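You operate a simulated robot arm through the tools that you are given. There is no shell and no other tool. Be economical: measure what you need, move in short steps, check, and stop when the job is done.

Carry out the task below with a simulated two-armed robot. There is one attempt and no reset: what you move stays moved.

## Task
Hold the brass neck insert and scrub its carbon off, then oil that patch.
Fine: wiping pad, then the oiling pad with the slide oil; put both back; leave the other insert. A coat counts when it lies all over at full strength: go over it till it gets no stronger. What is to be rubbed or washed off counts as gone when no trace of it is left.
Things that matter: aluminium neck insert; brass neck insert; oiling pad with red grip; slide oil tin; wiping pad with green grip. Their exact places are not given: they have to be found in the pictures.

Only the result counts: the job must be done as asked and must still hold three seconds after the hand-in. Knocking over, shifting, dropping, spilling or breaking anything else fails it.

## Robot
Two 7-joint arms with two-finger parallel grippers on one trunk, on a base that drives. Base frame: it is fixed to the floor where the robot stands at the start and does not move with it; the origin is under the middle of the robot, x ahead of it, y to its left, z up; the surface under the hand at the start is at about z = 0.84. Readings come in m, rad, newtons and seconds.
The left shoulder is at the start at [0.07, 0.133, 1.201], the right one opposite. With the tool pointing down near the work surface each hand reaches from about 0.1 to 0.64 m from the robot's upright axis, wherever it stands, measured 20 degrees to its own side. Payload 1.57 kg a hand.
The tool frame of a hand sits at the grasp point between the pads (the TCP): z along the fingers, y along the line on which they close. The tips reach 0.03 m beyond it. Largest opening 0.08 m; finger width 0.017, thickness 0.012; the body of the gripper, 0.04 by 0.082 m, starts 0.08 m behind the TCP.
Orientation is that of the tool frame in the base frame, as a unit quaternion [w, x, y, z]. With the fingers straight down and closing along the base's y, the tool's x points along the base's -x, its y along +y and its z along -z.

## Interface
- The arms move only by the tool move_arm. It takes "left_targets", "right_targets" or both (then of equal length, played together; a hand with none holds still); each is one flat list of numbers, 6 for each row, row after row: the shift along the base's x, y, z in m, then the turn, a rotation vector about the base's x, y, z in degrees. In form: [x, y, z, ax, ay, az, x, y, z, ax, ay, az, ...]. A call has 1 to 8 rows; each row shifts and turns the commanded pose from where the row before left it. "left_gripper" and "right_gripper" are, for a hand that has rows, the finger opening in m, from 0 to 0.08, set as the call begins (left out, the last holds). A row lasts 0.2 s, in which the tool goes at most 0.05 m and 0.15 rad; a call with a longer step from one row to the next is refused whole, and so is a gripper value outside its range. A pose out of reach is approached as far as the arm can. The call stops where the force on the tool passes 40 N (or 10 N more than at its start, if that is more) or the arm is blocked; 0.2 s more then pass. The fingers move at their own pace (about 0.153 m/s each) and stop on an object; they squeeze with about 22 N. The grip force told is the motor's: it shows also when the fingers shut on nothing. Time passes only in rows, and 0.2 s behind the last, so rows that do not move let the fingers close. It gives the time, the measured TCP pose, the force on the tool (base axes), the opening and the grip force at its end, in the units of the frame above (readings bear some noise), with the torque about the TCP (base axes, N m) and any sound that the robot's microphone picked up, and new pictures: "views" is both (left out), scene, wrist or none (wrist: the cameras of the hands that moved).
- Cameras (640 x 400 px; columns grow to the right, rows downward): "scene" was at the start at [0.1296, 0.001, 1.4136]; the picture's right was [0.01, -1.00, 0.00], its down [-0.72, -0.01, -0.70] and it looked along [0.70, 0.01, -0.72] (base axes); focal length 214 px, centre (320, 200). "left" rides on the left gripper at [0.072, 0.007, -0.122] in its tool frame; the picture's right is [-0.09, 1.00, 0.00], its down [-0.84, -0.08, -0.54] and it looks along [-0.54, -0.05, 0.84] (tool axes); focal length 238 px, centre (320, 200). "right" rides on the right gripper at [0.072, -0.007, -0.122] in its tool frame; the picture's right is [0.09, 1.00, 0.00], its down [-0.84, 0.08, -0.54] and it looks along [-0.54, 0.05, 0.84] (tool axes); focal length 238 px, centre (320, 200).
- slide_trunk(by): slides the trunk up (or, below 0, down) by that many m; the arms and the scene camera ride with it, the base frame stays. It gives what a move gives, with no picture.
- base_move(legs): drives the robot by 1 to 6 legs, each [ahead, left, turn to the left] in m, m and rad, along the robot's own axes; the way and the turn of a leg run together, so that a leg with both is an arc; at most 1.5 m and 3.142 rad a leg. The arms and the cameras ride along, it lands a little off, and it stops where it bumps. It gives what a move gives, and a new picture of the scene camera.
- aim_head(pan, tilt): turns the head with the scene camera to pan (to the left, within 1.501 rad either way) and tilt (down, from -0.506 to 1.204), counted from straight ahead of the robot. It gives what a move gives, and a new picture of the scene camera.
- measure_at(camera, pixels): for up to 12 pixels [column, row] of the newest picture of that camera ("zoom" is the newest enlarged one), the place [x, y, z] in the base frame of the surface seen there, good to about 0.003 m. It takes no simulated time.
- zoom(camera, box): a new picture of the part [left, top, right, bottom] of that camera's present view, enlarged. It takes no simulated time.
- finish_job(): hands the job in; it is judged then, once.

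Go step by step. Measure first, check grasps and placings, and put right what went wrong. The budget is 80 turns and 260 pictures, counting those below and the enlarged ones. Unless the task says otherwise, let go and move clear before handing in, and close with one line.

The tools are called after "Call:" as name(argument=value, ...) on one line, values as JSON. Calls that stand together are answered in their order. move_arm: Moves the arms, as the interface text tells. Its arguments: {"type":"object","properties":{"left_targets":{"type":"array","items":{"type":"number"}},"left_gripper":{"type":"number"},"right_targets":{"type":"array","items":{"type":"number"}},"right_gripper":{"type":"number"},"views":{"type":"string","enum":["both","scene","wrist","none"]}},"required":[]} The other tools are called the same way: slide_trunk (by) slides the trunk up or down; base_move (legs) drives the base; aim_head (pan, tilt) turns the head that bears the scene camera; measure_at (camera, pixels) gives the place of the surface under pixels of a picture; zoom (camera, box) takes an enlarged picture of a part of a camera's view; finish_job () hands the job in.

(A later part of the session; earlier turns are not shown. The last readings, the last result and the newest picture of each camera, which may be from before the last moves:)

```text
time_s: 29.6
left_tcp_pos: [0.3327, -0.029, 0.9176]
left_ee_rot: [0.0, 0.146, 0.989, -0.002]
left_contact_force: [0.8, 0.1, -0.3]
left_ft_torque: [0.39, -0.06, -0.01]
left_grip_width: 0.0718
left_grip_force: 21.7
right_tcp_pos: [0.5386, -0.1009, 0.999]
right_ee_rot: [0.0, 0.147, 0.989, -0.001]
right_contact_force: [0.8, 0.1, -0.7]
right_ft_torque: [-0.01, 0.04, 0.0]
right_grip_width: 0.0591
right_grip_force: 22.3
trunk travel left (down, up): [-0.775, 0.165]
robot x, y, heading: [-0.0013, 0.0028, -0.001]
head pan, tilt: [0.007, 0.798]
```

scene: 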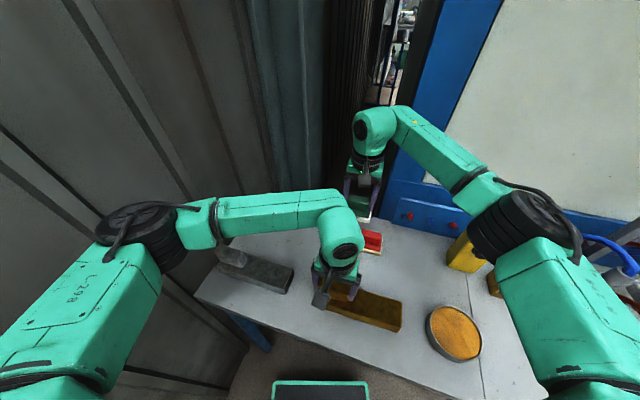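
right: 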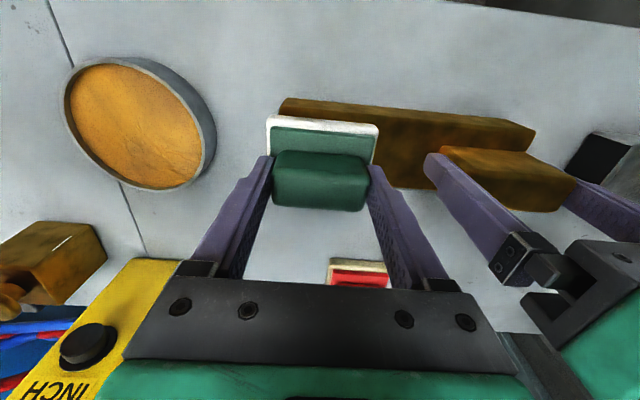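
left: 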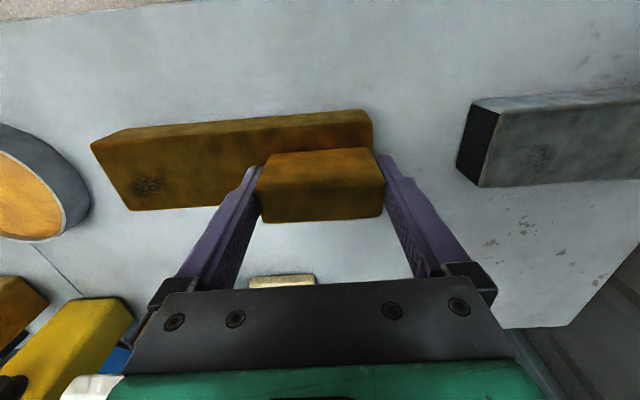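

Clearance is ample. On to the green pad's place and down.

Call:
move_arm(right_targets=[0.0066, 0.034, 0, 0, 0, 0, 0.0066, 0.034, 0, 0, 0, 0, 0.0067, 0.034, 0, 0, 0, 0, 0, 0, 0, 0, 0, 0], views="none")

Call:
move_arm(right_targets=[0, 0, -0.04, 0, 0, 0, 0, 0, -0.04, 0, 0, 0, 0, 0, -0.012, 0, 0, 0, 0, 0, -0.004, 0, 0, 0, 0, 0, -0.001, 0, 0, 0])

```text
time_s: 30.6
left_tcp_pos: [0.3322, -0.0311, 0.9171]
left_ee_rot: [0.0, 0.145, 0.989, 0.0]
left_contact_force: [0.2, 1.3, 0.8]
left_ft_torque: [0.01, -0.13, 0.02]
left_grip_width: 0.072
left_grip_force: 22.1
right_tcp_pos: [0.5591, -0.0019, 0.9978]
right_ee_rot: [0.001, 0.147, 0.989, 0.0]
right_contact_force: [0.5, 0.0, -1.1]
right_ft_torque: [0.04, -0.01, -0.01]
right_grip_width: 0.0592
right_grip_force: 22.2
trunk travel left (down, up): [-0.775, 0.165]
robot x, y, heading: [0.0036, -0.0047, -0.001]
head pan, tilt: [0.007, 0.798]
```

```text
time_s: 31.8
left_tcp_pos: [0.333, -0.0315, 0.9176]
left_ee_rot: [0.0, 0.146, 0.989, -0.002]
left_contact_force: [-0.4, -0.3, 1.1]
left_ft_torque: [0.32, -0.19, 0.01]
left_grip_width: 0.0719
left_grip_force: 21.6
right_tcp_pos: [0.5583, -0.0029, 0.9016]
right_ee_rot: [0.0, 0.146, 0.989, 0.0]
right_contact_force: [0.8, -0.4, -1.1]
right_ft_torque: [-0.01, -0.01, 0.01]
right_grip_width: 0.0593
right_grip_force: 21.5
trunk travel left (down, up): [-0.775, 0.165]
robot x, y, heading: [0.0004, 0.0018, -0.002]
head pan, tilt: [0.007, 0.798]
```

scene: 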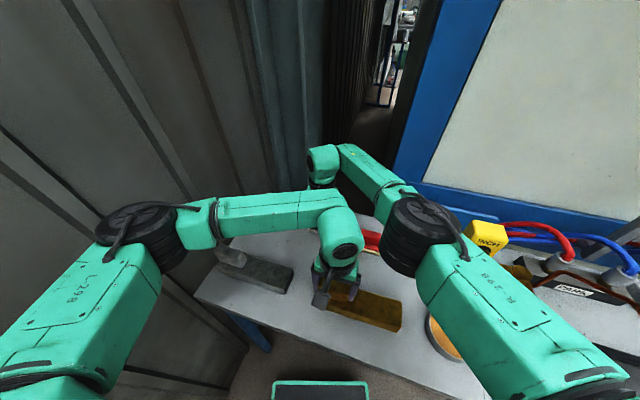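
right: 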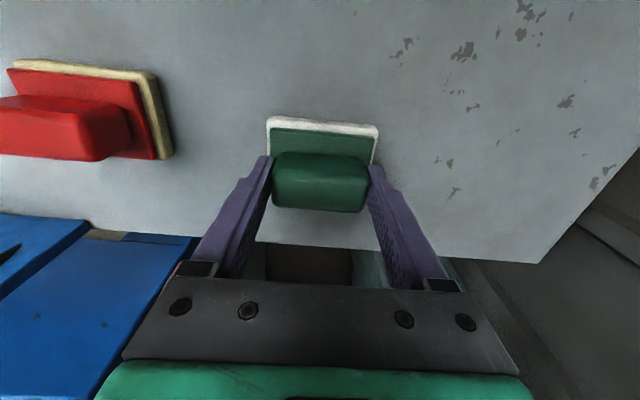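

No contact yet; nudge +3 mm in y and lower a further 1.5 mm until it rests.

Call:
move_arm(right_targets=[0, 0.003, 0, 0, 0, 0, 0, 0, -0.0015, 0, 0, 0, 0, 0, 0, 0, 0, 0], views="none")

```text
time_s: 32.6
left_tcp_pos: [0.332, -0.0294, 0.9167]
left_ee_rot: [0.0, 0.146, 0.989, 0.0]
left_contact_force: [0.8, -0.9, -0.4]
left_ft_torque: [0.23, -0.09, 0.02]
left_grip_width: 0.072
left_grip_force: 22.0
right_tcp_pos: [0.5599, 0.0007, 0.8995]
right_ee_rot: [0.0, 0.147, 0.989, 0.0]
right_contact_force: [0.9, 1.1, 3.2]
right_ft_torque: [-0.19, -0.1, 0.02]
right_grip_width: 0.0596
right_grip_force: 22.0
trunk travel left (down, up): [-0.775, 0.165]
robot x, y, heading: [0.0012, 0.0004, 0.0]
head pan, tilt: [0.007, 0.798]
```

It rests (3 N). Release and rise.

Call:
move_arm(right_targets=[0, 0, 0, 0, 0, 0, 0, 0, 0, 0, 0, 0, 0, 0, 0.03, 0, 0, 0, 0, 0, 0.04, 0, 0, 0, -0.01, -0.03, 0.04, 0, 0, 0, -0.02, -0.04, 0, 0, 0, 0, -0.02, -0.04, 0, 0, 0, 0, -0.02, -0.03, 0, 0, 0, 0], right_gripper=0.08)

```text
refused: row 5 steps farther than a row can; nothing moved
```

Call:
move_arm(right_targets=[0, 0, 0, 0, 0, 0, 0, 0, 0, 0, 0, 0, 0, 0, 0.03, 0, 0, 0, 0, 0, 0.04, 0, 0, 0, 0, 0, 0.04, 0, 0, 0, -0.022, -0.043, 0, 0, 0, 0, -0.022, -0.043, 0, 0, 0, 0, -0.022, -0.043, 0, 0, 0, 0], right_gripper=0.08)

```text
time_s: 34.4
left_tcp_pos: [0.3322, -0.0309, 0.9177]
left_ee_rot: [0.0, 0.146, 0.989, -0.001]
left_contact_force: [0.2, -0.8, 0.5]
left_ft_torque: [0.2, -0.05, 0.01]
left_grip_width: 0.0722
left_grip_force: 21.9
right_tcp_pos: [0.4929, -0.1296, 1.0101]
right_ee_rot: [0.0, 0.147, 0.989, 0.001]
right_contact_force: [0.2, -0.3, -0.2]
right_ft_torque: [0.01, 0.02, 0.0]
right_grip_width: 0.08
right_grip_force: 0.0
trunk travel left (down, up): [-0.775, 0.165]
robot x, y, heading: [-0.0025, 0.0026, 0.0]
head pan, tilt: [0.007, 0.798]
```

scene: 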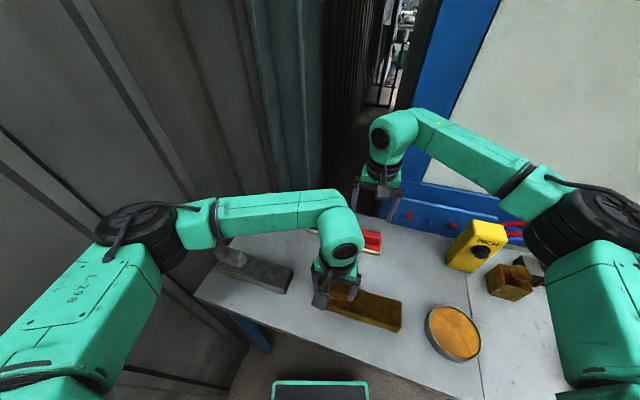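
right: 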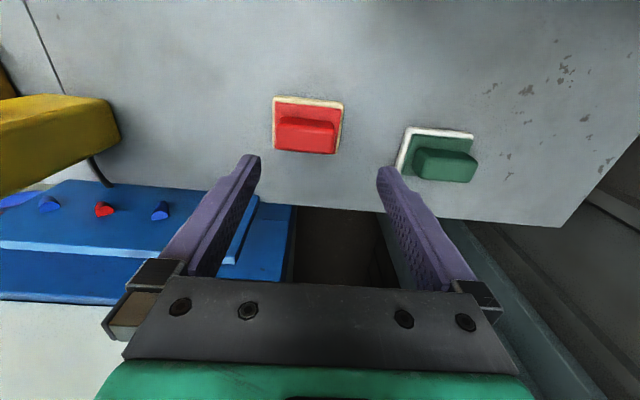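

The green pad is back and standing. Now measure the red grip.

Call:
zoom(camera="right", box=[250, 85, 370, 165])

Call:
measure_at(camera="zoom", pixels=[[148, 205], [410, 222], [140, 310], [400, 330], [275, 265], [130, 75], [450, 100]])

```text
5.00 times, centred on (310, 125) of right
```

zoom: 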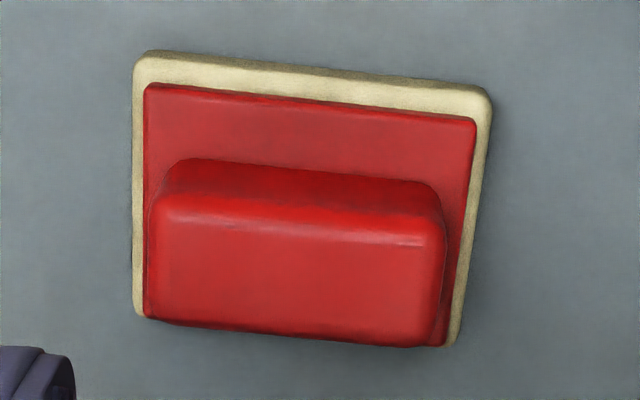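

```text
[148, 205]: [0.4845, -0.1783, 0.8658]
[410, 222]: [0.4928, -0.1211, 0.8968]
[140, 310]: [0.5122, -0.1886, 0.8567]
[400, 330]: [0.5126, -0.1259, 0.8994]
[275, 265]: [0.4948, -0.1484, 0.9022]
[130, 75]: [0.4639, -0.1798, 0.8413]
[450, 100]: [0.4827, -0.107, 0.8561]
```

Red grip centre ≈ (0.497,-0.1437). Move over it and lower to z 0.900.

Call:
move_arm(right_targets=[0.0038, -0.0148, 0, 0, 0, 0, 0, 0, -0.04, 0, 0, 0, 0, 0, -0.04, 0, 0, 0, 0, 0, -0.0295, 0, 0, 0, 0, 0, 0, 0, 0, 0], views="wrist")

```text
time_s: 35.6
left_tcp_pos: [0.3326, -0.0303, 0.9177]
left_ee_rot: [0.0, 0.146, 0.989, 0.0]
left_contact_force: [-0.5, -0.7, 0.3]
left_ft_torque: [0.29, -0.08, -0.03]
left_grip_width: 0.0718
left_grip_force: 21.8
right_tcp_pos: [0.4968, -0.142, 0.9012]
right_ee_rot: [0.0, 0.146, 0.989, 0.0]
right_contact_force: [0.0, 0.9, 0.6]
right_ft_torque: [-0.01, 0.03, -0.01]
right_grip_width: 0.0803
right_grip_force: 0.1
trunk travel left (down, up): [-0.775, 0.165]
robot x, y, heading: [0.0038, -0.0008, 0.001]
head pan, tilt: [0.007, 0.798]
```

right: 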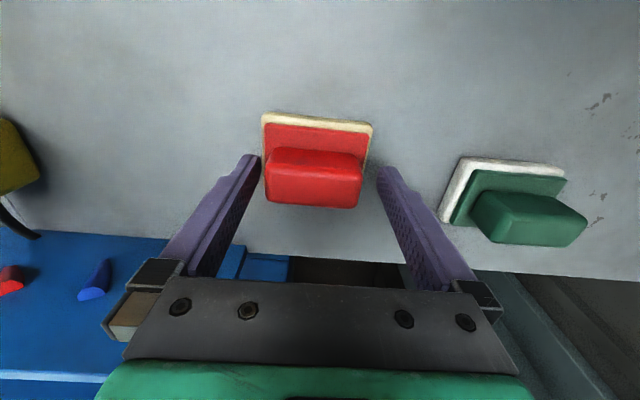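

Shift 3 mm toward -y to centre, close, and lift.

Call:
move_arm(right_targets=[-0.0009, -0.003, 0, 0, 0, 0, 0, 0, 0, 0, 0, 0], views="none")

Call:
move_arm(right_targets=[0, 0, 0, 0, 0, 0, 0, 0, 0, 0, 0, 0, 0, 0, 0, 0, 0, 0], right_gripper=0.0, views="none")

Call:
move_arm(right_targets=[0, 0, 0.02, 0, 0, 0, 0, 0, 0.04, 0, 0, 0, 0, 0, 0.04, 0, 0, 0, 0, 0, 0.02, 0, 0, 0])

Call:
measure_at(camera="scene", pixels=[[430, 320], [455, 308], [478, 335], [458, 358], [454, 333], [428, 335]])

Call:
zoom(camera="scene", box=[400, 290, 500, 370])

```text
time_s: 36.2
left_tcp_pos: [0.3329, -0.0306, 0.9178]
left_ee_rot: [0.0, 0.146, 0.989, 0.0]
left_contact_force: [-1.3, -0.3, 0.0]
left_ft_torque: [0.28, -0.11, 0.02]
left_grip_width: 0.0722
left_grip_force: 21.6
right_tcp_pos: [0.4972, -0.1444, 0.9011]
right_ee_rot: [0.0, 0.147, 0.989, 0.0]
right_contact_force: [-0.3, -0.4, -0.1]
right_ft_torque: [-0.01, 0.02, 0.03]
right_grip_width: 0.0799
right_grip_force: 0.1
trunk travel left (down, up): [-0.775, 0.165]
robot x, y, heading: [0.0021, 0.001, 0.005]
head pan, tilt: [0.007, 0.798]
```

```text
time_s: 37.0
left_tcp_pos: [0.3328, -0.0303, 0.9172]
left_ee_rot: [0.0, 0.147, 0.989, 0.0]
left_contact_force: [-1.8, -0.5, 0.5]
left_ft_torque: [0.3, -0.08, 0.01]
left_grip_width: 0.0717
left_grip_force: 21.9
right_tcp_pos: [0.4967, -0.1438, 0.9017]
right_ee_rot: [0.0, 0.148, 0.989, 0.0]
right_contact_force: [0.4, -0.4, 0.0]
right_ft_torque: [0.02, 0.03, 0.0]
right_grip_width: 0.059
right_grip_force: 21.8
trunk travel left (down, up): [-0.775, 0.165]
robot x, y, heading: [0.0023, 0.0002, -0.0]
head pan, tilt: [0.007, 0.798]
```

```text
time_s: 38.0
left_tcp_pos: [0.3331, -0.0314, 0.9172]
left_ee_rot: [0.001, 0.146, 0.989, -0.001]
left_contact_force: [-0.3, 1.2, -0.2]
left_ft_torque: [0.23, -0.13, -0.01]
left_grip_width: 0.0719
left_grip_force: 22.3
right_tcp_pos: [0.4957, -0.1453, 1.0221]
right_ee_rot: [0.0, 0.147, 0.989, 0.0]
right_contact_force: [0.5, 0.4, -0.8]
right_ft_torque: [0.01, -0.01, -0.02]
right_grip_width: 0.0596
right_grip_force: 22.1
trunk travel left (down, up): [-0.775, 0.165]
robot x, y, heading: [-0.0006, 0.0017, 0.002]
head pan, tilt: [0.007, 0.798]
```

scene: 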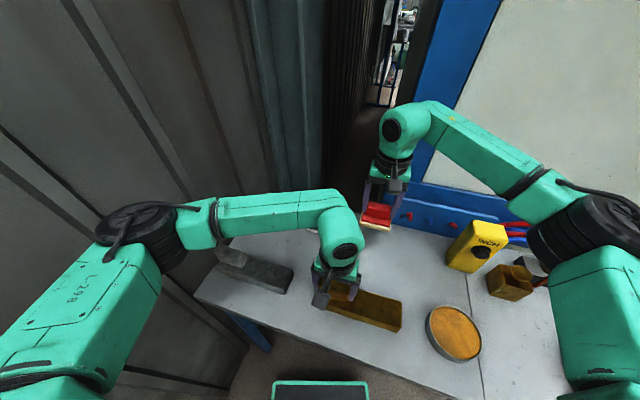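
right: 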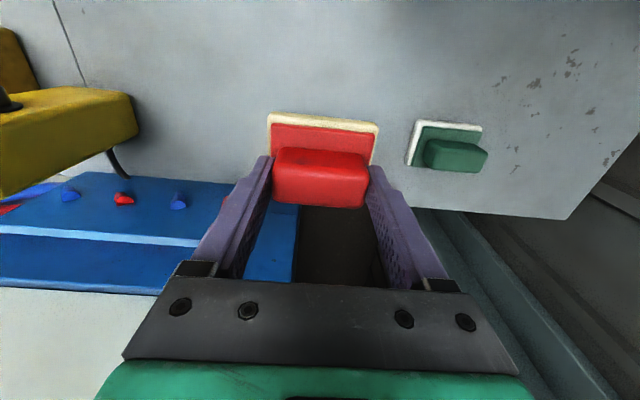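

```text
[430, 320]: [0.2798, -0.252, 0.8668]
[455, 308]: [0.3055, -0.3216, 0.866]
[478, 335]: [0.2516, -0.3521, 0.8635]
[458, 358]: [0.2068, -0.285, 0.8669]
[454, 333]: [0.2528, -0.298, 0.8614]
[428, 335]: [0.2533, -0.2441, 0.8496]
```

```text
5.00 times, centred on (450, 330) of scene
```

zoom: 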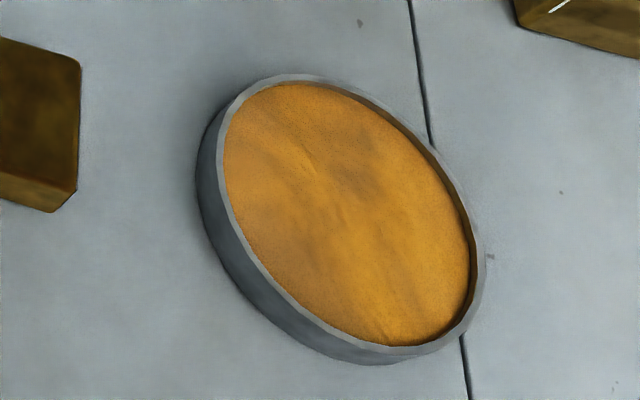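

Red pad held. The tin's rim is at z 0.867, oil at 0.861, centre near (0.257,-0.30), radius ≈0.05. Move above it.

Call:
move_arm(right_targets=[-0.0341, -0.0222, 0, 0, 0, 0, -0.0341, -0.0222, 0, 0, 0, 0, -0.0341, -0.0222, 0, 0, 0, 0, -0.0341, -0.0222, 0, 0, 0, 0, -0.0341, -0.0222, 0, 0, 0, 0, -0.0341, -0.0222, 0, 0, 0, 0, -0.0341, -0.0222, 0, 0, 0, 0])

Call:
zoom(camera="right", box=[220, 80, 440, 220])

```text
time_s: 39.6
left_tcp_pos: [0.331, -0.0306, 0.9179]
left_ee_rot: [0.0, 0.146, 0.989, -0.001]
left_contact_force: [0.1, -0.3, -0.2]
left_ft_torque: [0.24, -0.12, -0.01]
left_grip_width: 0.072
left_grip_force: 22.0
right_tcp_pos: [0.2562, -0.2996, 1.0219]
right_ee_rot: [0.001, 0.147, 0.989, 0.001]
right_contact_force: [-0.3, 0.3, -1.4]
right_ft_torque: [-0.02, -0.02, -0.04]
right_grip_width: 0.0596
right_grip_force: 21.9
trunk travel left (down, up): [-0.775, 0.165]
robot x, y, heading: [-0.0028, 0.0013, -0.004]
head pan, tilt: [0.007, 0.798]
```

scene: 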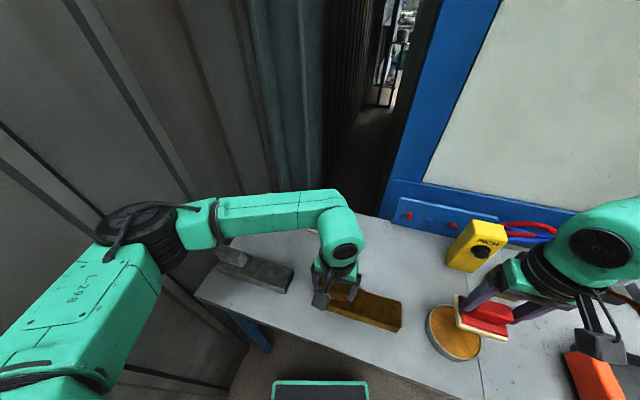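
right: 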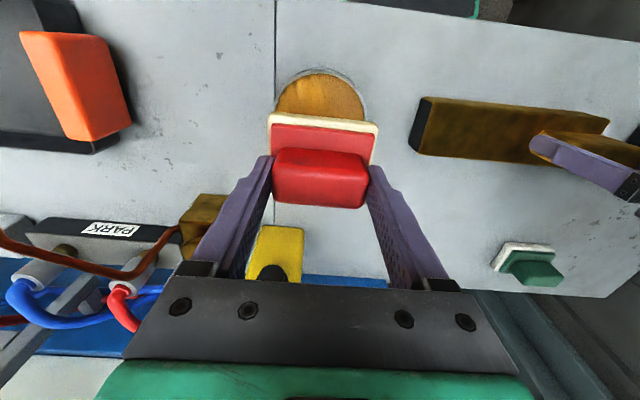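

```text
2.86 times, centred on (330, 150) of right
```

zoom: 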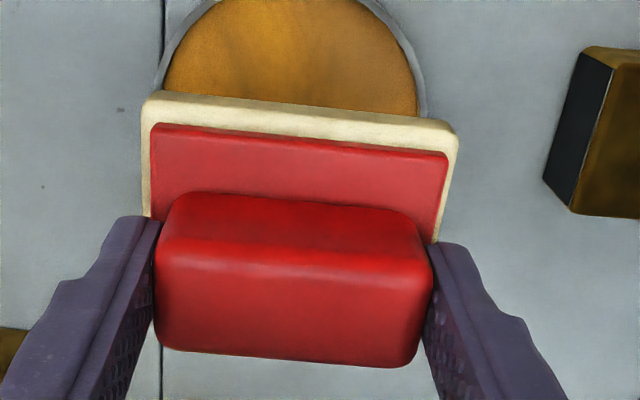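

Call:
measure_at(camera="right", pixels=[[276, 102], [365, 107], [322, 71], [340, 73], [300, 76], [320, 95], [280, 92], [360, 95]])

Call:
measure_at(camera="scene", pixels=[[427, 322], [433, 308], [428, 330], [440, 347], [455, 358], [468, 358], [478, 352], [440, 330]])

Call:
zoom(camera="scene", box=[400, 270, 520, 370])

```text
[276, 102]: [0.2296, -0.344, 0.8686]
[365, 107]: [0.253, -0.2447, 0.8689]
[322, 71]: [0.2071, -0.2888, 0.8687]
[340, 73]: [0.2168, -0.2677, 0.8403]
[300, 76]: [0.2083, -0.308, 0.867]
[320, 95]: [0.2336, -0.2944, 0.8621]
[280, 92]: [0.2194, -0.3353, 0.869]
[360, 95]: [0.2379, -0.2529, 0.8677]
```

```text
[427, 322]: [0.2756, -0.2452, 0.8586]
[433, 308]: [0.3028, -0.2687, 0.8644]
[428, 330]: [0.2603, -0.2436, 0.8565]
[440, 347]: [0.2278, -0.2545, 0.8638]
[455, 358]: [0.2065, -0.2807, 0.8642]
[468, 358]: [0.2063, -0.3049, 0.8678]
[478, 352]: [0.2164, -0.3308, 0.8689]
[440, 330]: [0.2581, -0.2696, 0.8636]
```

```text
4.00 times, centred on (460, 320) of scene
```

zoom: 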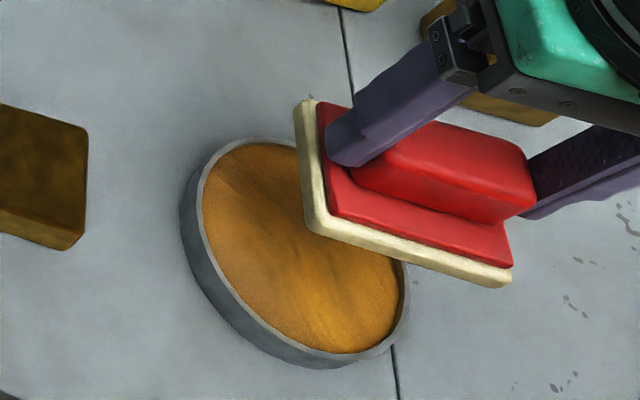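

Circle fit gives centre (0.2575,-0.2965), inner radius ≈0.05; the pad's half-diagonal 0.044 fits. Lower gently to contact at TCP ≈0.922.

Call:
move_arm(right_targets=[0.0013, 0.003, -0.03, 0, 0, 0, 0, 0, -0.04, 0, 0, 0, 0, 0, -0.023, 0, 0, 0, 0, 0, -0.004, 0, 0, 0, 0, 0, -0.0015, 0, 0, 0])

Call:
zoom(camera="scene", box=[400, 270, 520, 370])

```text
time_s: 40.8
left_tcp_pos: [0.3312, -0.0305, 0.9176]
left_ee_rot: [0.001, 0.146, 0.989, -0.001]
left_contact_force: [-0.1, 0.4, 0.0]
left_ft_torque: [0.23, -0.07, -0.02]
left_grip_width: 0.0718
left_grip_force: 21.9
right_tcp_pos: [0.2567, -0.3, 0.9234]
right_ee_rot: [0.002, 0.148, 0.989, -0.001]
right_contact_force: [-0.6, -6.5, 29.3]
right_ft_torque: [-0.16, 0.13, -0.1]
right_grip_width: 0.0595
right_grip_force: 22.1
trunk travel left (down, up): [-0.775, 0.165]
robot x, y, heading: [0.0005, -0.0028, 0.005]
head pan, tilt: [0.007, 0.798]
```

scene: 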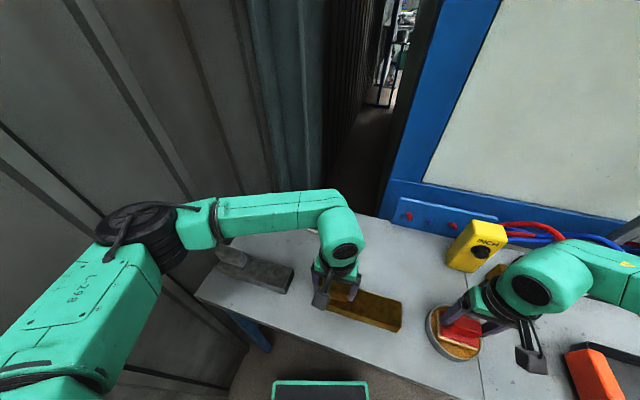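
right: 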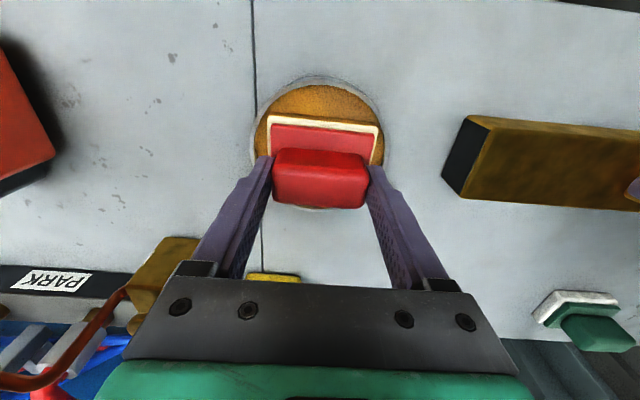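

```text
4.00 times, centred on (460, 320) of scene
```

zoom: 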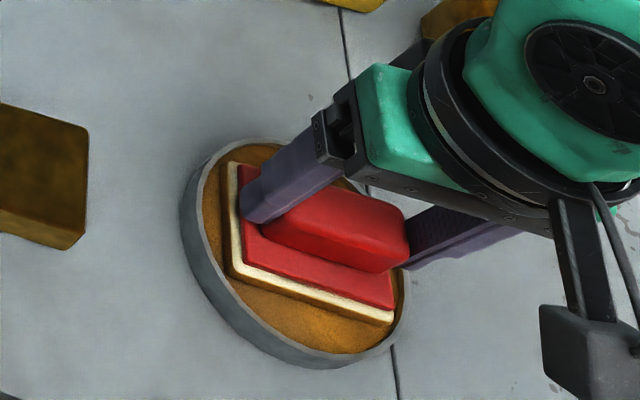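

The pad sits in the oil with 29 N. I'll ease off, shift 3 mm to recentre, dab again lightly and lift.

Call:
move_arm(right_targets=[0, 0, 0.01, 0, 0, 0, -0.003, 0.0015, 0, 0, 0, 0, 0, 0, -0.008, 0, 0, 0, 0, 0, -0.0015, 0, 0, 0, 0, 0, 0, 0, 0, 0], views="none")

Call:
move_arm(right_targets=[0, 0, 0.02, 0, 0, 0, 0, 0, 0.03, 0, 0, 0, 0, 0, 0.01, 0, 0, 0], views="scene")

Call:
zoom(camera="scene", box=[400, 270, 520, 370])

```text
time_s: 42.0
left_tcp_pos: [0.3317, -0.0295, 0.9181]
left_ee_rot: [-0.001, 0.145, 0.989, -0.002]
left_contact_force: [-0.8, 0.3, 0.1]
left_ft_torque: [0.22, -0.04, -0.02]
left_grip_width: 0.0718
left_grip_force: 22.4
right_tcp_pos: [0.2553, -0.2972, 0.925]
right_ee_rot: [0.002, 0.147, 0.989, -0.001]
right_contact_force: [-1.2, -3.0, 16.0]
right_ft_torque: [-0.07, -0.22, -0.01]
right_grip_width: 0.0594
right_grip_force: 21.9
trunk travel left (down, up): [-0.775, 0.165]
robot x, y, heading: [0.0001, -0.0007, 0.0]
head pan, tilt: [0.007, 0.798]
```

```text
time_s: 42.8
left_tcp_pos: [0.3331, -0.0305, 0.9168]
left_ee_rot: [0.0, 0.146, 0.989, -0.001]
left_contact_force: [-0.5, 0.9, 0.0]
left_ft_torque: [0.11, -0.09, 0.0]
left_grip_width: 0.0717
left_grip_force: 22.0
right_tcp_pos: [0.2566, -0.2982, 0.9823]
right_ee_rot: [0.0, 0.146, 0.989, 0.0]
right_contact_force: [0.5, 0.6, -0.5]
right_ft_torque: [-0.01, 0.02, 0.02]
right_grip_width: 0.0595
right_grip_force: 21.7
trunk travel left (down, up): [-0.775, 0.165]
robot x, y, heading: [0.0017, -0.0026, 0.0]
head pan, tilt: [0.007, 0.798]
```

scene: 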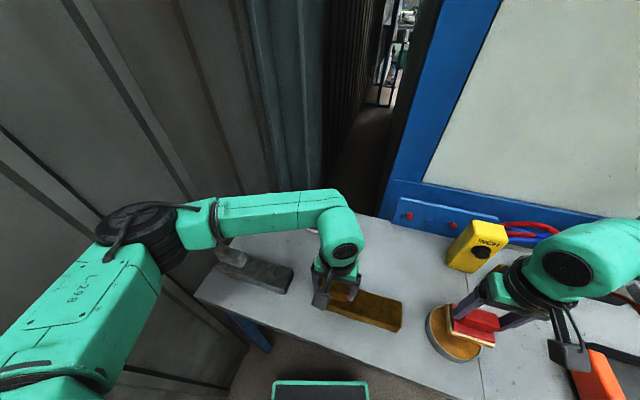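

```text
4.00 times, centred on (460, 320) of scene
```

zoom: 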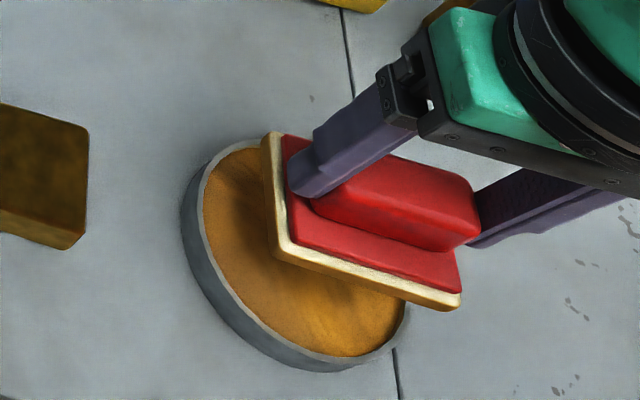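

The pad's felt is now amber. Carry it over the patch and press down.

Call:
move_arm(right_targets=[0.011, 0.0357, 0, 0, 0, 0, 0.011, 0.0357, 0, 0, 0, 0, 0.011, 0.0357, 0, 0, 0, 0, 0.0112, 0.0359, 0, 0, 0, 0, 0, 0, -0.03, 0, 0, 0, 0, 0, -0.009, 0, 0, 0, 0, 0, -0.0025, 0, 0, 0], views="wrist")

```text
time_s: 44.4
left_tcp_pos: [0.3323, -0.0314, 0.9174]
left_ee_rot: [0.0, 0.145, 0.989, 0.0]
left_contact_force: [1.8, -4.4, -2.8]
left_ft_torque: [0.38, 0.24, 0.43]
left_grip_width: 0.0718
left_grip_force: 22.2
right_tcp_pos: [0.3007, -0.1542, 0.9409]
right_ee_rot: [0.001, 0.146, 0.989, 0.001]
right_contact_force: [-0.4, 1.1, 13.0]
right_ft_torque: [-0.26, -0.26, 0.01]
right_grip_width: 0.0592
right_grip_force: 22.3
trunk travel left (down, up): [-0.775, 0.165]
robot x, y, heading: [0.0013, -0.0004, -0.002]
head pan, tilt: [0.007, 0.798]
```

right: 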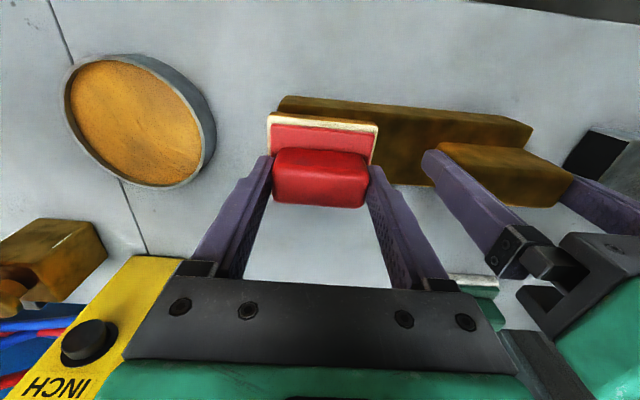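

13 N contact over the patch. Spread with two rounds of strokes, then lift to inspect.

Call:
move_arm(right_targets=[-0.0034, -0.0115, 0, 0, 0, 0, 0.0067, 0.023, 0, 0, 0, 0, -0.0067, -0.023, 0, 0, 0, 0, 0.0092, 0.0098, 0, 0, 0, 0, -0.0115, 0.0034, 0, 0, 0, 0, 0.0115, -0.0034, 0, 0, 0, 0, -0.0115, 0.0034, 0, 0, 0, 0, 0.0057, -0.0017, 0, 0, 0, 0], views="none")

Call:
move_arm(right_targets=[-0.0034, -0.0115, -0.0005, 0, 0, 0, 0.0067, 0.023, 0, 0, 0, 0, -0.0067, -0.023, 0, 0, 0, 0, 0.0092, 0.0098, 0, 0, 0, 0, -0.0115, 0.0034, 0, 0, 0, 0, 0.0115, -0.0034, 0, 0, 0, 0, -0.0115, 0.0034, 0, 0, 0, 0, 0.0057, -0.0017, 0, 0, 0, 0], views="none")

Call:
move_arm(right_targets=[0, 0, 0.03, 0, 0, 0, 0.03, -0.01, 0.03, 0, 0, 0, 0.045, -0.02, 0, 0, 0, 0, 0.045, -0.02, 0, 0, 0, 0], views="none")

Call:
zoom(camera="left", box=[90, 110, 230, 220])

Call:
zoom(camera="scene", box=[340, 280, 420, 340])

```text
time_s: 46.2
left_tcp_pos: [0.3312, -0.0299, 0.9187]
left_ee_rot: [0.001, 0.146, 0.989, -0.001]
left_contact_force: [0.8, 3.0, 5.3]
left_ft_torque: [0.46, 0.19, -0.09]
left_grip_width: 0.0721
left_grip_force: 21.8
right_tcp_pos: [0.2978, -0.1525, 0.9405]
right_ee_rot: [0.0, 0.147, 0.989, -0.001]
right_contact_force: [-2.6, 0.9, 3.3]
right_ft_torque: [0.05, -0.01, 0.0]
right_grip_width: 0.0592
right_grip_force: 21.6
trunk travel left (down, up): [-0.775, 0.165]
robot x, y, heading: [0.0034, 0.0001, -0.003]
head pan, tilt: [0.007, 0.798]
```

```text
time_s: 48.0
left_tcp_pos: [0.3321, -0.0309, 0.9174]
left_ee_rot: [0.0, 0.145, 0.989, -0.001]
left_contact_force: [-1.6, 0.3, 1.2]
left_ft_torque: [-0.01, -0.06, -0.07]
left_grip_width: 0.0721
left_grip_force: 21.6
right_tcp_pos: [0.3004, -0.1544, 0.9418]
right_ee_rot: [0.0, 0.147, 0.989, 0.001]
right_contact_force: [-0.1, -0.2, -1.1]
right_ft_torque: [0.03, 0.03, -0.03]
right_grip_width: 0.0594
right_grip_force: 21.6
trunk travel left (down, up): [-0.775, 0.165]
robot x, y, heading: [0.0057, -0.0008, 0.002]
head pan, tilt: [0.007, 0.798]
```

```text
time_s: 49.0
left_tcp_pos: [0.3324, -0.0314, 0.9175]
left_ee_rot: [-0.001, 0.146, 0.989, 0.0]
left_contact_force: [-1.7, 0.3, 1.8]
left_ft_torque: [0.01, -0.05, -0.09]
left_grip_width: 0.0717
left_grip_force: 22.2
right_tcp_pos: [0.4194, -0.2045, 1.0006]
right_ee_rot: [0.001, 0.146, 0.989, 0.0]
right_contact_force: [-0.5, -0.8, -1.2]
right_ft_torque: [0.02, -0.01, -0.02]
right_grip_width: 0.0596
right_grip_force: 22.1
trunk travel left (down, up): [-0.775, 0.165]
robot x, y, heading: [0.0003, -0.001, -0.003]
head pan, tilt: [0.007, 0.798]
```

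```text
3.64 times, centred on (160, 165) of left
```

zoom: 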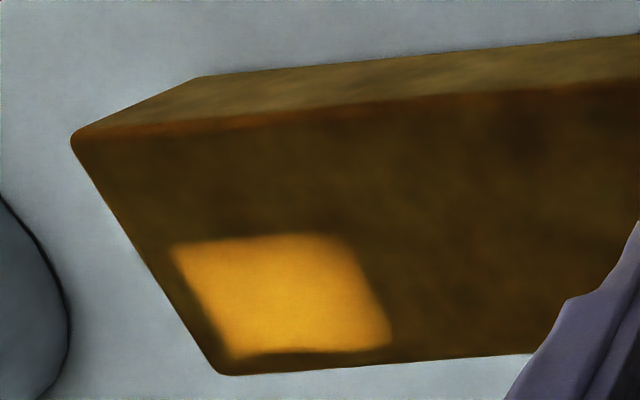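

```text
6.67 times, centred on (380, 310) of scene
```

zoom: 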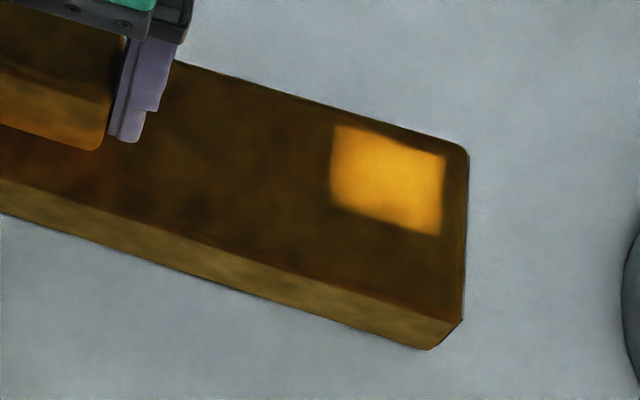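

Oil lies on the patch area; its edges look a bit soft. Measuring its extent before going over again.

Call:
measure_at(camera="zoom", pixels=[[335, 127], [445, 158], [440, 233], [332, 197], [388, 180]])

Call:
zoom(camera="scene", box=[372, 292, 408, 320])

```text
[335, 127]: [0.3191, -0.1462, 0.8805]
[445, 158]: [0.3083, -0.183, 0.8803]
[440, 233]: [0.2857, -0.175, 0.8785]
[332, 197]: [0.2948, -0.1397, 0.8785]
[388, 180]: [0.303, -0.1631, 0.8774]
```

```text
14.29 times, centred on (390, 306) of scene
```

zoom: 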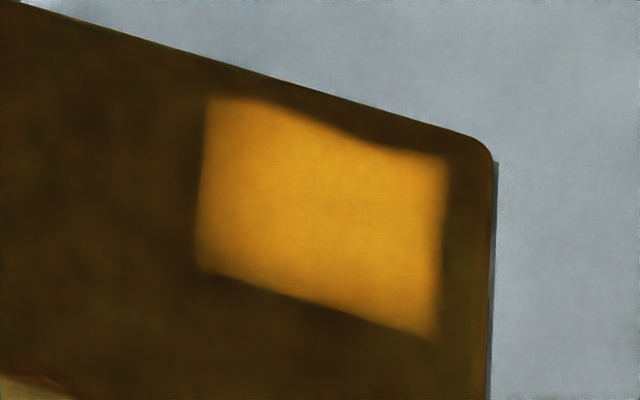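

The upper edge toward +x looks uneven, and the last round's force had dropped. I'll go over again, recentred at (0.302,-0.160) and pressed a little more.

Call:
move_arm(right_targets=[-0.044, 0.017, 0, 0, 0, 0, -0.044, 0.018, 0, 0, 0, 0, -0.03, 0.01, -0.03, 0, 0, 0, 0, 0, -0.027, 0, 0, 0, 0, 0, -0.004, 0, 0, 0], views="none")

Call:
move_arm(right_targets=[-0.0029, -0.0096, 0, 0, 0, 0, 0.0058, 0.0191, 0, 0, 0, 0, -0.0058, -0.0191, 0, 0, 0, 0, 0.0125, 0.0067, 0, 0, 0, 0, -0.0153, 0.0046, 0, 0, 0, 0, 0.0153, -0.0046, 0, 0, 0, 0, -0.0153, 0.0046, 0, 0, 0, 0, 0.0057, -0.0017, 0, 0, 0, 0], views="none")

Call:
move_arm(right_targets=[-0.0029, -0.0096, 0, 0, 0, 0, 0.0058, 0.0191, 0, 0, 0, 0, -0.0058, -0.0191, 0, 0, 0, 0, 0.0125, 0.0067, 0, 0, 0, 0, -0.0153, 0.0046, 0, 0, 0, 0, 0.0153, -0.0046, 0, 0, 0, 0, -0.0153, 0.0046, 0, 0, 0, 0, 0.0057, -0.0017, 0, 0, 0, 0], views="none")

Call:
move_arm(right_targets=[0, 0, 0.03, 0, 0, 0, 0.03, -0.01, 0.03, 0, 0, 0, 0.045, -0.02, 0, 0, 0, 0, 0.045, -0.02, 0, 0, 0, 0], views="none")

Call:
zoom(camera="left", box=[90, 110, 230, 220])

Call:
zoom(camera="scene", box=[372, 292, 408, 320])

```text
time_s: 50.2
left_tcp_pos: [0.3324, -0.0301, 0.9174]
left_ee_rot: [0.0, 0.146, 0.989, -0.001]
left_contact_force: [0.4, 0.2, 1.7]
left_ft_torque: [0.03, -0.22, 0.17]
left_grip_width: 0.072
left_grip_force: 22.0
right_tcp_pos: [0.3029, -0.1588, 0.9418]
right_ee_rot: [0.001, 0.147, 0.989, 0.0]
right_contact_force: [0.3, -0.4, 0.2]
right_ft_torque: [-0.02, -0.03, 0.03]
right_grip_width: 0.0593
right_grip_force: 22.0
trunk travel left (down, up): [-0.775, 0.165]
robot x, y, heading: [-0.0014, 0.0019, -0.004]
head pan, tilt: [0.007, 0.798]
```

```text
time_s: 52.0
left_tcp_pos: [0.3321, -0.03, 0.9176]
left_ee_rot: [0.001, 0.145, 0.989, 0.0]
left_contact_force: [5.3, -4.9, -4.3]
left_ft_torque: [0.31, 0.28, 0.57]
left_grip_width: 0.072
left_grip_force: 22.1
right_tcp_pos: [0.302, -0.1605, 0.9404]
right_ee_rot: [0.0, 0.146, 0.989, 0.001]
right_contact_force: [-8.0, 2.4, 17.5]
right_ft_torque: [0.01, 0.2, 0.0]
right_grip_width: 0.0594
right_grip_force: 22.5
trunk travel left (down, up): [-0.775, 0.165]
robot x, y, heading: [-0.003, -0.0019, 0.0]
head pan, tilt: [0.007, 0.798]
```

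```text
time_s: 53.8
left_tcp_pos: [0.3319, -0.0293, 0.9192]
left_ee_rot: [0.002, 0.146, 0.989, -0.001]
left_contact_force: [1.6, 1.8, 3.4]
left_ft_torque: [0.33, 0.19, -0.08]
left_grip_width: 0.0718
left_grip_force: 21.9
right_tcp_pos: [0.2985, -0.1574, 0.9382]
right_ee_rot: [0.0, 0.146, 0.989, 0.0]
right_contact_force: [-5.6, 3.4, 10.9]
right_ft_torque: [0.05, -0.02, 0.02]
right_grip_width: 0.0593
right_grip_force: 22.2
trunk travel left (down, up): [-0.775, 0.165]
robot x, y, heading: [0.0014, 0.0027, -0.001]
head pan, tilt: [0.007, 0.798]
```

```text
time_s: 54.8
left_tcp_pos: [0.3309, -0.0294, 0.9187]
left_ee_rot: [0.0, 0.146, 0.989, -0.001]
left_contact_force: [-2.6, 3.2, 10.0]
left_ft_torque: [0.14, -0.28, -0.02]
left_grip_width: 0.0716
left_grip_force: 22.0
right_tcp_pos: [0.422, -0.2087, 0.9993]
right_ee_rot: [0.0, 0.146, 0.989, 0.0]
right_contact_force: [0.6, -0.2, -1.0]
right_ft_torque: [0.01, -0.02, 0.01]
right_grip_width: 0.0591
right_grip_force: 21.4
trunk travel left (down, up): [-0.775, 0.165]
robot x, y, heading: [-0.0004, -0.0022, 0.001]
head pan, tilt: [0.007, 0.798]
```

```text
3.64 times, centred on (160, 165) of left
```

zoom: 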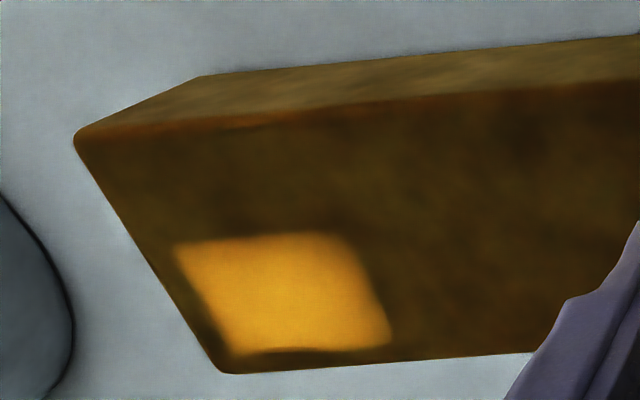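

```text
14.29 times, centred on (390, 306) of scene
```

zoom: 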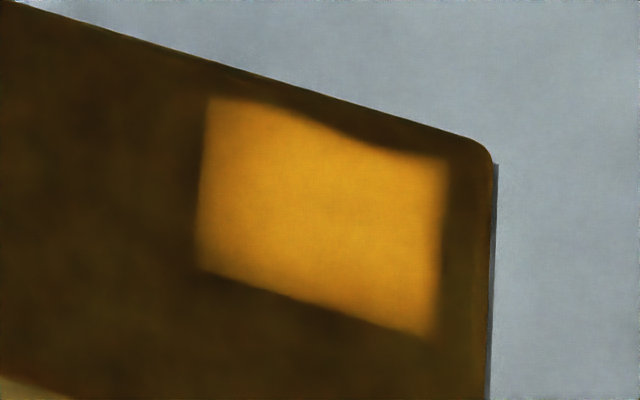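

The coat didn't change, so it seems saturated. To rule out a dry pad, I'll re-dip once and go over again.

Call:
move_arm(right_targets=[-0.0414, -0.0221, 0, 0, 0, 0, -0.0414, -0.0221, 0, 0, 0, 0, -0.0414, -0.0221, 0, 0, 0, 0, -0.0413, -0.022, 0, 0, 0, 0, 0, 0, -0.04, 0, 0, 0, 0, 0, -0.029, 0, 0, 0, 0, 0, -0.004, 0, 0, 0, 0, 0, -0.0015, 0, 0, 0], views="wrist")

```text
time_s: 56.6
left_tcp_pos: [0.3313, -0.031, 0.9187]
left_ee_rot: [0.001, 0.146, 0.989, -0.001]
left_contact_force: [-1.7, 2.1, 6.0]
left_ft_torque: [-0.01, -0.13, -0.15]
left_grip_width: 0.072
left_grip_force: 21.5
right_tcp_pos: [0.254, -0.2959, 0.9241]
right_ee_rot: [0.0, 0.147, 0.989, -0.001]
right_contact_force: [-0.9, 0.1, -1.0]
right_ft_torque: [0.03, 0.01, 0.02]
right_grip_width: 0.0592
right_grip_force: 21.6
trunk travel left (down, up): [-0.775, 0.165]
robot x, y, heading: [-0.0016, 0.0012, -0.002]
head pan, tilt: [0.007, 0.798]
```

right: 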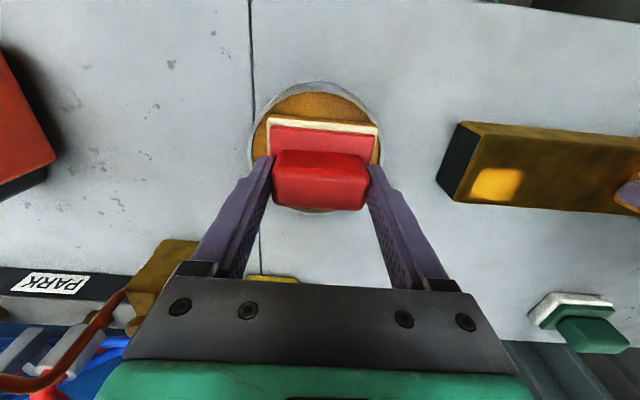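

Just above the oil; press 2 mm more, then lift and return over the patch.

Call:
move_arm(right_targets=[0, 0, -0.0012, 0, 0, 0, 0, 0, -0.0012, 0, 0, 0, 0, 0, 0, 0, 0, 0], views="none")

Call:
move_arm(right_targets=[0, 0, 0.02, 0, 0, 0, 0, 0, 0.04, 0, 0, 0, 0.012, 0.034, 0, 0, 0, 0, 0.012, 0.034, 0, 0, 0, 0, 0.012, 0.034, 0, 0, 0, 0, 0.012, 0.034, 0, 0, 0, 0, 0, 0, -0.03, 0, 0, 0, 0, 0, -0.009, 0, 0, 0], views="none")

```text
time_s: 57.4
left_tcp_pos: [0.3317, -0.0304, 0.9183]
left_ee_rot: [0.0, 0.147, 0.989, -0.001]
left_contact_force: [-3.1, 1.7, 6.0]
left_ft_torque: [-0.14, -0.07, -0.13]
left_grip_width: 0.0722
left_grip_force: 22.0
right_tcp_pos: [0.2553, -0.2973, 0.9228]
right_ee_rot: [0.001, 0.147, 0.989, 0.0]
right_contact_force: [-0.2, 0.4, -0.6]
right_ft_torque: [0.01, 0.0, -0.01]
right_grip_width: 0.0591
right_grip_force: 21.9
trunk travel left (down, up): [-0.775, 0.165]
robot x, y, heading: [0.0017, 0.0004, -0.0]
head pan, tilt: [0.007, 0.798]
```

```text
time_s: 59.2
left_tcp_pos: [0.3323, -0.0305, 0.9179]
left_ee_rot: [0.0, 0.146, 0.989, 0.001]
left_contact_force: [-1.3, -0.8, 5.1]
left_ft_torque: [0.31, -0.32, 0.01]
left_grip_width: 0.072
left_grip_force: 22.1
right_tcp_pos: [0.3057, -0.1625, 0.9451]
right_ee_rot: [0.001, 0.147, 0.989, -0.001]
right_contact_force: [-0.7, 0.0, -1.5]
right_ft_torque: [0.02, 0.01, -0.01]
right_grip_width: 0.0594
right_grip_force: 22.2
trunk travel left (down, up): [-0.775, 0.165]
robot x, y, heading: [0.0002, -0.0019, 0.0]
head pan, tilt: [0.007, 0.798]
```

The dip didn't make contact (the pad has slid up ~1 mm in the grip). Go back and dip slightly deeper.

Call:
move_arm(right_targets=[0, 0, 0.039, 0, 0, 0, -0.0122, -0.0338, 0, 0, 0, 0, -0.0122, -0.0338, 0, 0, 0, 0, -0.0122, -0.0338, 0, 0, 0, 0, -0.0122, -0.0338, 0, 0, 0, 0, 0, 0, -0.04, 0, 0, 0, 0, 0, -0.0195, 0, 0, 0, 0, 0, -0.0015, 0, 0, 0], views="none")

Call:
move_arm(right_targets=[0, 0, -0.001, 0, 0, 0, 0, 0, 0, 0, 0, 0], views="none")

```text
time_s: 61.0
left_tcp_pos: [0.3313, -0.0293, 0.9176]
left_ee_rot: [0.001, 0.146, 0.989, 0.0]
left_contact_force: [-0.2, 0.1, 0.6]
left_ft_torque: [0.24, -0.14, -0.02]
left_grip_width: 0.0718
left_grip_force: 22.1
right_tcp_pos: [0.2545, -0.2962, 0.9233]
right_ee_rot: [0.001, 0.147, 0.989, 0.0]
right_contact_force: [-2.2, -1.4, 16.2]
right_ft_torque: [-0.1, -0.3, 0.01]
right_grip_width: 0.0591
right_grip_force: 22.1
trunk travel left (down, up): [-0.775, 0.165]
robot x, y, heading: [-0.0005, 0.0004, -0.001]
head pan, tilt: [0.007, 0.798]
```

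```text
time_s: 61.6
left_tcp_pos: [0.3305, -0.0306, 0.9188]
left_ee_rot: [0.001, 0.146, 0.989, -0.001]
left_contact_force: [0.1, -0.6, -0.3]
left_ft_torque: [0.27, -0.08, -0.01]
left_grip_width: 0.0716
left_grip_force: 22.5
right_tcp_pos: [0.2549, -0.2942, 0.9216]
right_ee_rot: [0.002, 0.147, 0.989, 0.0]
right_contact_force: [-1.9, -6.1, 29.4]
right_ft_torque: [-0.14, -0.06, -0.03]
right_grip_width: 0.0597
right_grip_force: 21.8
trunk travel left (down, up): [-0.775, 0.165]
robot x, y, heading: [0.0013, -0.0005, 0.004]
head pan, tilt: [0.007, 0.798]
```

Dipped with contact. Back to the patch and go over it again.

Call:
move_arm(right_targets=[0, 0, 0.02, 0, 0, 0, 0, 0, 0.04, 0, 0, 0, 0.0118, 0.0338, 0, 0, 0, 0, 0.0118, 0.0338, 0, 0, 0, 0, 0.0118, 0.0338, 0, 0, 0, 0, 0.0118, 0.0338, 0, 0, 0, 0, 0, 0, -0.03, 0, 0, 0, 0, 0, -0.0115, 0, 0, 0], views="none")

Call:
move_arm(right_targets=[0, 0, -0.0015, 0, 0, 0, 0, 0, 0, 0, 0, 0], views="none")

```text
time_s: 63.4
left_tcp_pos: [0.3316, -0.03, 0.9176]
left_ee_rot: [0.001, 0.146, 0.989, 0.0]
left_contact_force: [1.8, -4.0, -0.6]
left_ft_torque: [0.32, -0.15, 0.14]
left_grip_width: 0.0719
left_grip_force: 22.5
right_tcp_pos: [0.3021, -0.1598, 0.9396]
right_ee_rot: [0.0, 0.147, 0.989, 0.001]
right_contact_force: [-1.0, 1.1, 8.3]
right_ft_torque: [-0.28, 0.03, 0.01]
right_grip_width: 0.0592
right_grip_force: 22.0
trunk travel left (down, up): [-0.775, 0.165]
robot x, y, heading: [-0.0011, -0.003, -0.002]
head pan, tilt: [0.007, 0.798]
```

```text
time_s: 64.0
left_tcp_pos: [0.3313, -0.0311, 0.9177]
left_ee_rot: [0.001, 0.146, 0.989, -0.002]
left_contact_force: [3.8, -9.0, -6.5]
left_ft_torque: [0.23, -0.18, 0.57]
left_grip_width: 0.0718
left_grip_force: 21.9
right_tcp_pos: [0.3024, -0.1619, 0.939]
right_ee_rot: [0.002, 0.146, 0.989, 0.002]
right_contact_force: [-1.5, 4.0, 29.4]
right_ft_torque: [0.06, 0.0, 0.09]
right_grip_width: 0.0595
right_grip_force: 21.7
trunk travel left (down, up): [-0.775, 0.165]
robot x, y, heading: [0.0003, 0.0016, 0.001]
head pan, tilt: [0.007, 0.798]
```

29 N is a bit strong; ease 0.7 mm and stroke two rounds, then inspect.

Call:
move_arm(right_targets=[-0.0029, -0.0096, 0.0007, 0, 0, 0, 0.0058, 0.0191, 0, 0, 0, 0, -0.0058, -0.0191, 0, 0, 0, 0, 0.0125, 0.0067, 0, 0, 0, 0, -0.0153, 0.0046, 0, 0, 0, 0, 0.0153, -0.0046, 0, 0, 0, 0, -0.0153, 0.0046, 0, 0, 0, 0, 0.0057, -0.0017, 0, 0, 0, 0], views="none")

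Call:
move_arm(right_targets=[-0.0029, -0.0096, 0, 0, 0, 0, 0.0058, 0.0191, 0, 0, 0, 0, -0.0058, -0.0191, 0, 0, 0, 0, 0.0125, 0.0067, 0, 0, 0, 0, -0.0153, 0.0046, 0, 0, 0, 0, 0.0153, -0.0046, 0, 0, 0, 0, -0.0153, 0.0046, 0, 0, 0, 0, 0.0057, -0.0017, 0, 0, 0, 0], views="none")

Call:
move_arm(right_targets=[0, 0, 0.03, 0, 0, 0, 0.03, -0.01, 0.03, 0, 0, 0, 0.045, -0.02, 0, 0, 0, 0, 0.045, -0.02, 0, 0, 0, 0], views="none")

Call:
zoom(camera="left", box=[90, 110, 230, 220])

Call:
zoom(camera="scene", box=[372, 292, 408, 320])

```text
time_s: 65.8
left_tcp_pos: [0.3323, -0.0298, 0.9174]
left_ee_rot: [0.001, 0.145, 0.989, -0.001]
left_contact_force: [2.2, 2.0, 2.0]
left_ft_torque: [0.51, 0.18, 0.07]
left_grip_width: 0.0719
left_grip_force: 21.6
right_tcp_pos: [0.3007, -0.1597, 0.9386]
right_ee_rot: [-0.001, 0.147, 0.989, -0.002]
right_contact_force: [-3.1, 0.6, 6.2]
right_ft_torque: [0.03, 0.01, -0.01]
right_grip_width: 0.0593
right_grip_force: 22.4
trunk travel left (down, up): [-0.775, 0.165]
robot x, y, heading: [0.0024, -0.0022, 0.003]
head pan, tilt: [0.007, 0.798]
```

```text
time_s: 67.6
left_tcp_pos: [0.3321, -0.0315, 0.9169]
left_ee_rot: [-0.001, 0.146, 0.989, -0.001]
left_contact_force: [-0.4, 0.2, 2.1]
left_ft_torque: [-0.07, -0.09, 0.03]
left_grip_width: 0.072
left_grip_force: 21.9
right_tcp_pos: [0.302, -0.1613, 0.9395]
right_ee_rot: [0.0, 0.147, 0.989, 0.0]
right_contact_force: [0.0, -0.3, -0.9]
right_ft_torque: [0.02, -0.02, 0.04]
right_grip_width: 0.0593
right_grip_force: 22.0
trunk travel left (down, up): [-0.775, 0.165]
robot x, y, heading: [0.0005, -0.0012, 0.005]
head pan, tilt: [0.007, 0.798]
```

```text
time_s: 68.6
left_tcp_pos: [0.3325, -0.0317, 0.9185]
left_ee_rot: [0.0, 0.146, 0.989, -0.002]
left_contact_force: [-0.7, 0.7, 1.9]
left_ft_torque: [0.02, -0.1, -0.1]
left_grip_width: 0.0721
left_grip_force: 21.8
right_tcp_pos: [0.4238, -0.2086, 0.9981]
right_ee_rot: [0.0, 0.147, 0.989, 0.0]
right_contact_force: [-0.4, 0.5, -0.9]
right_ft_torque: [-0.02, 0.02, -0.01]
right_grip_width: 0.0592
right_grip_force: 21.7
trunk travel left (down, up): [-0.775, 0.165]
robot x, y, heading: [0.0006, 0.002, -0.005]
head pan, tilt: [0.007, 0.798]
```

```text
3.64 times, centred on (160, 165) of left
```

zoom: 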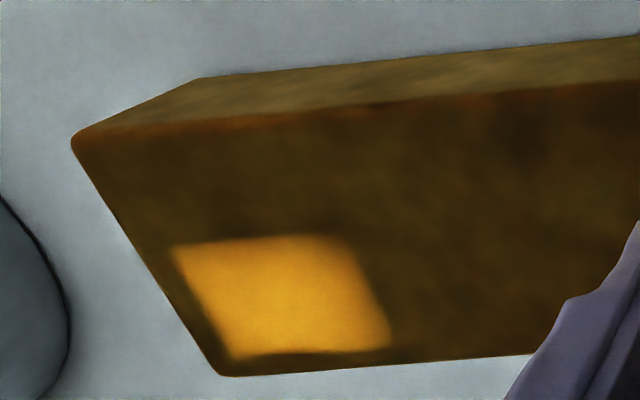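

```text
14.29 times, centred on (390, 306) of scene
```

zoom: 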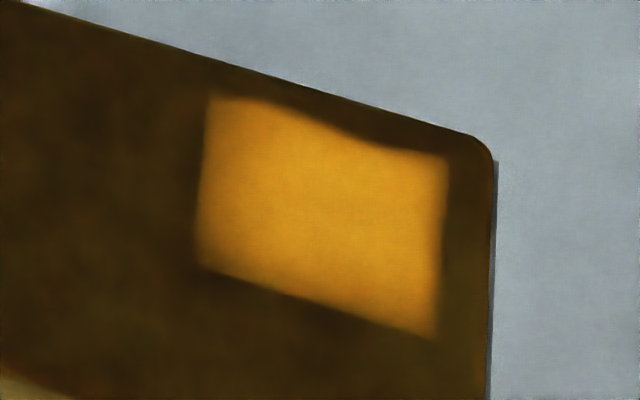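

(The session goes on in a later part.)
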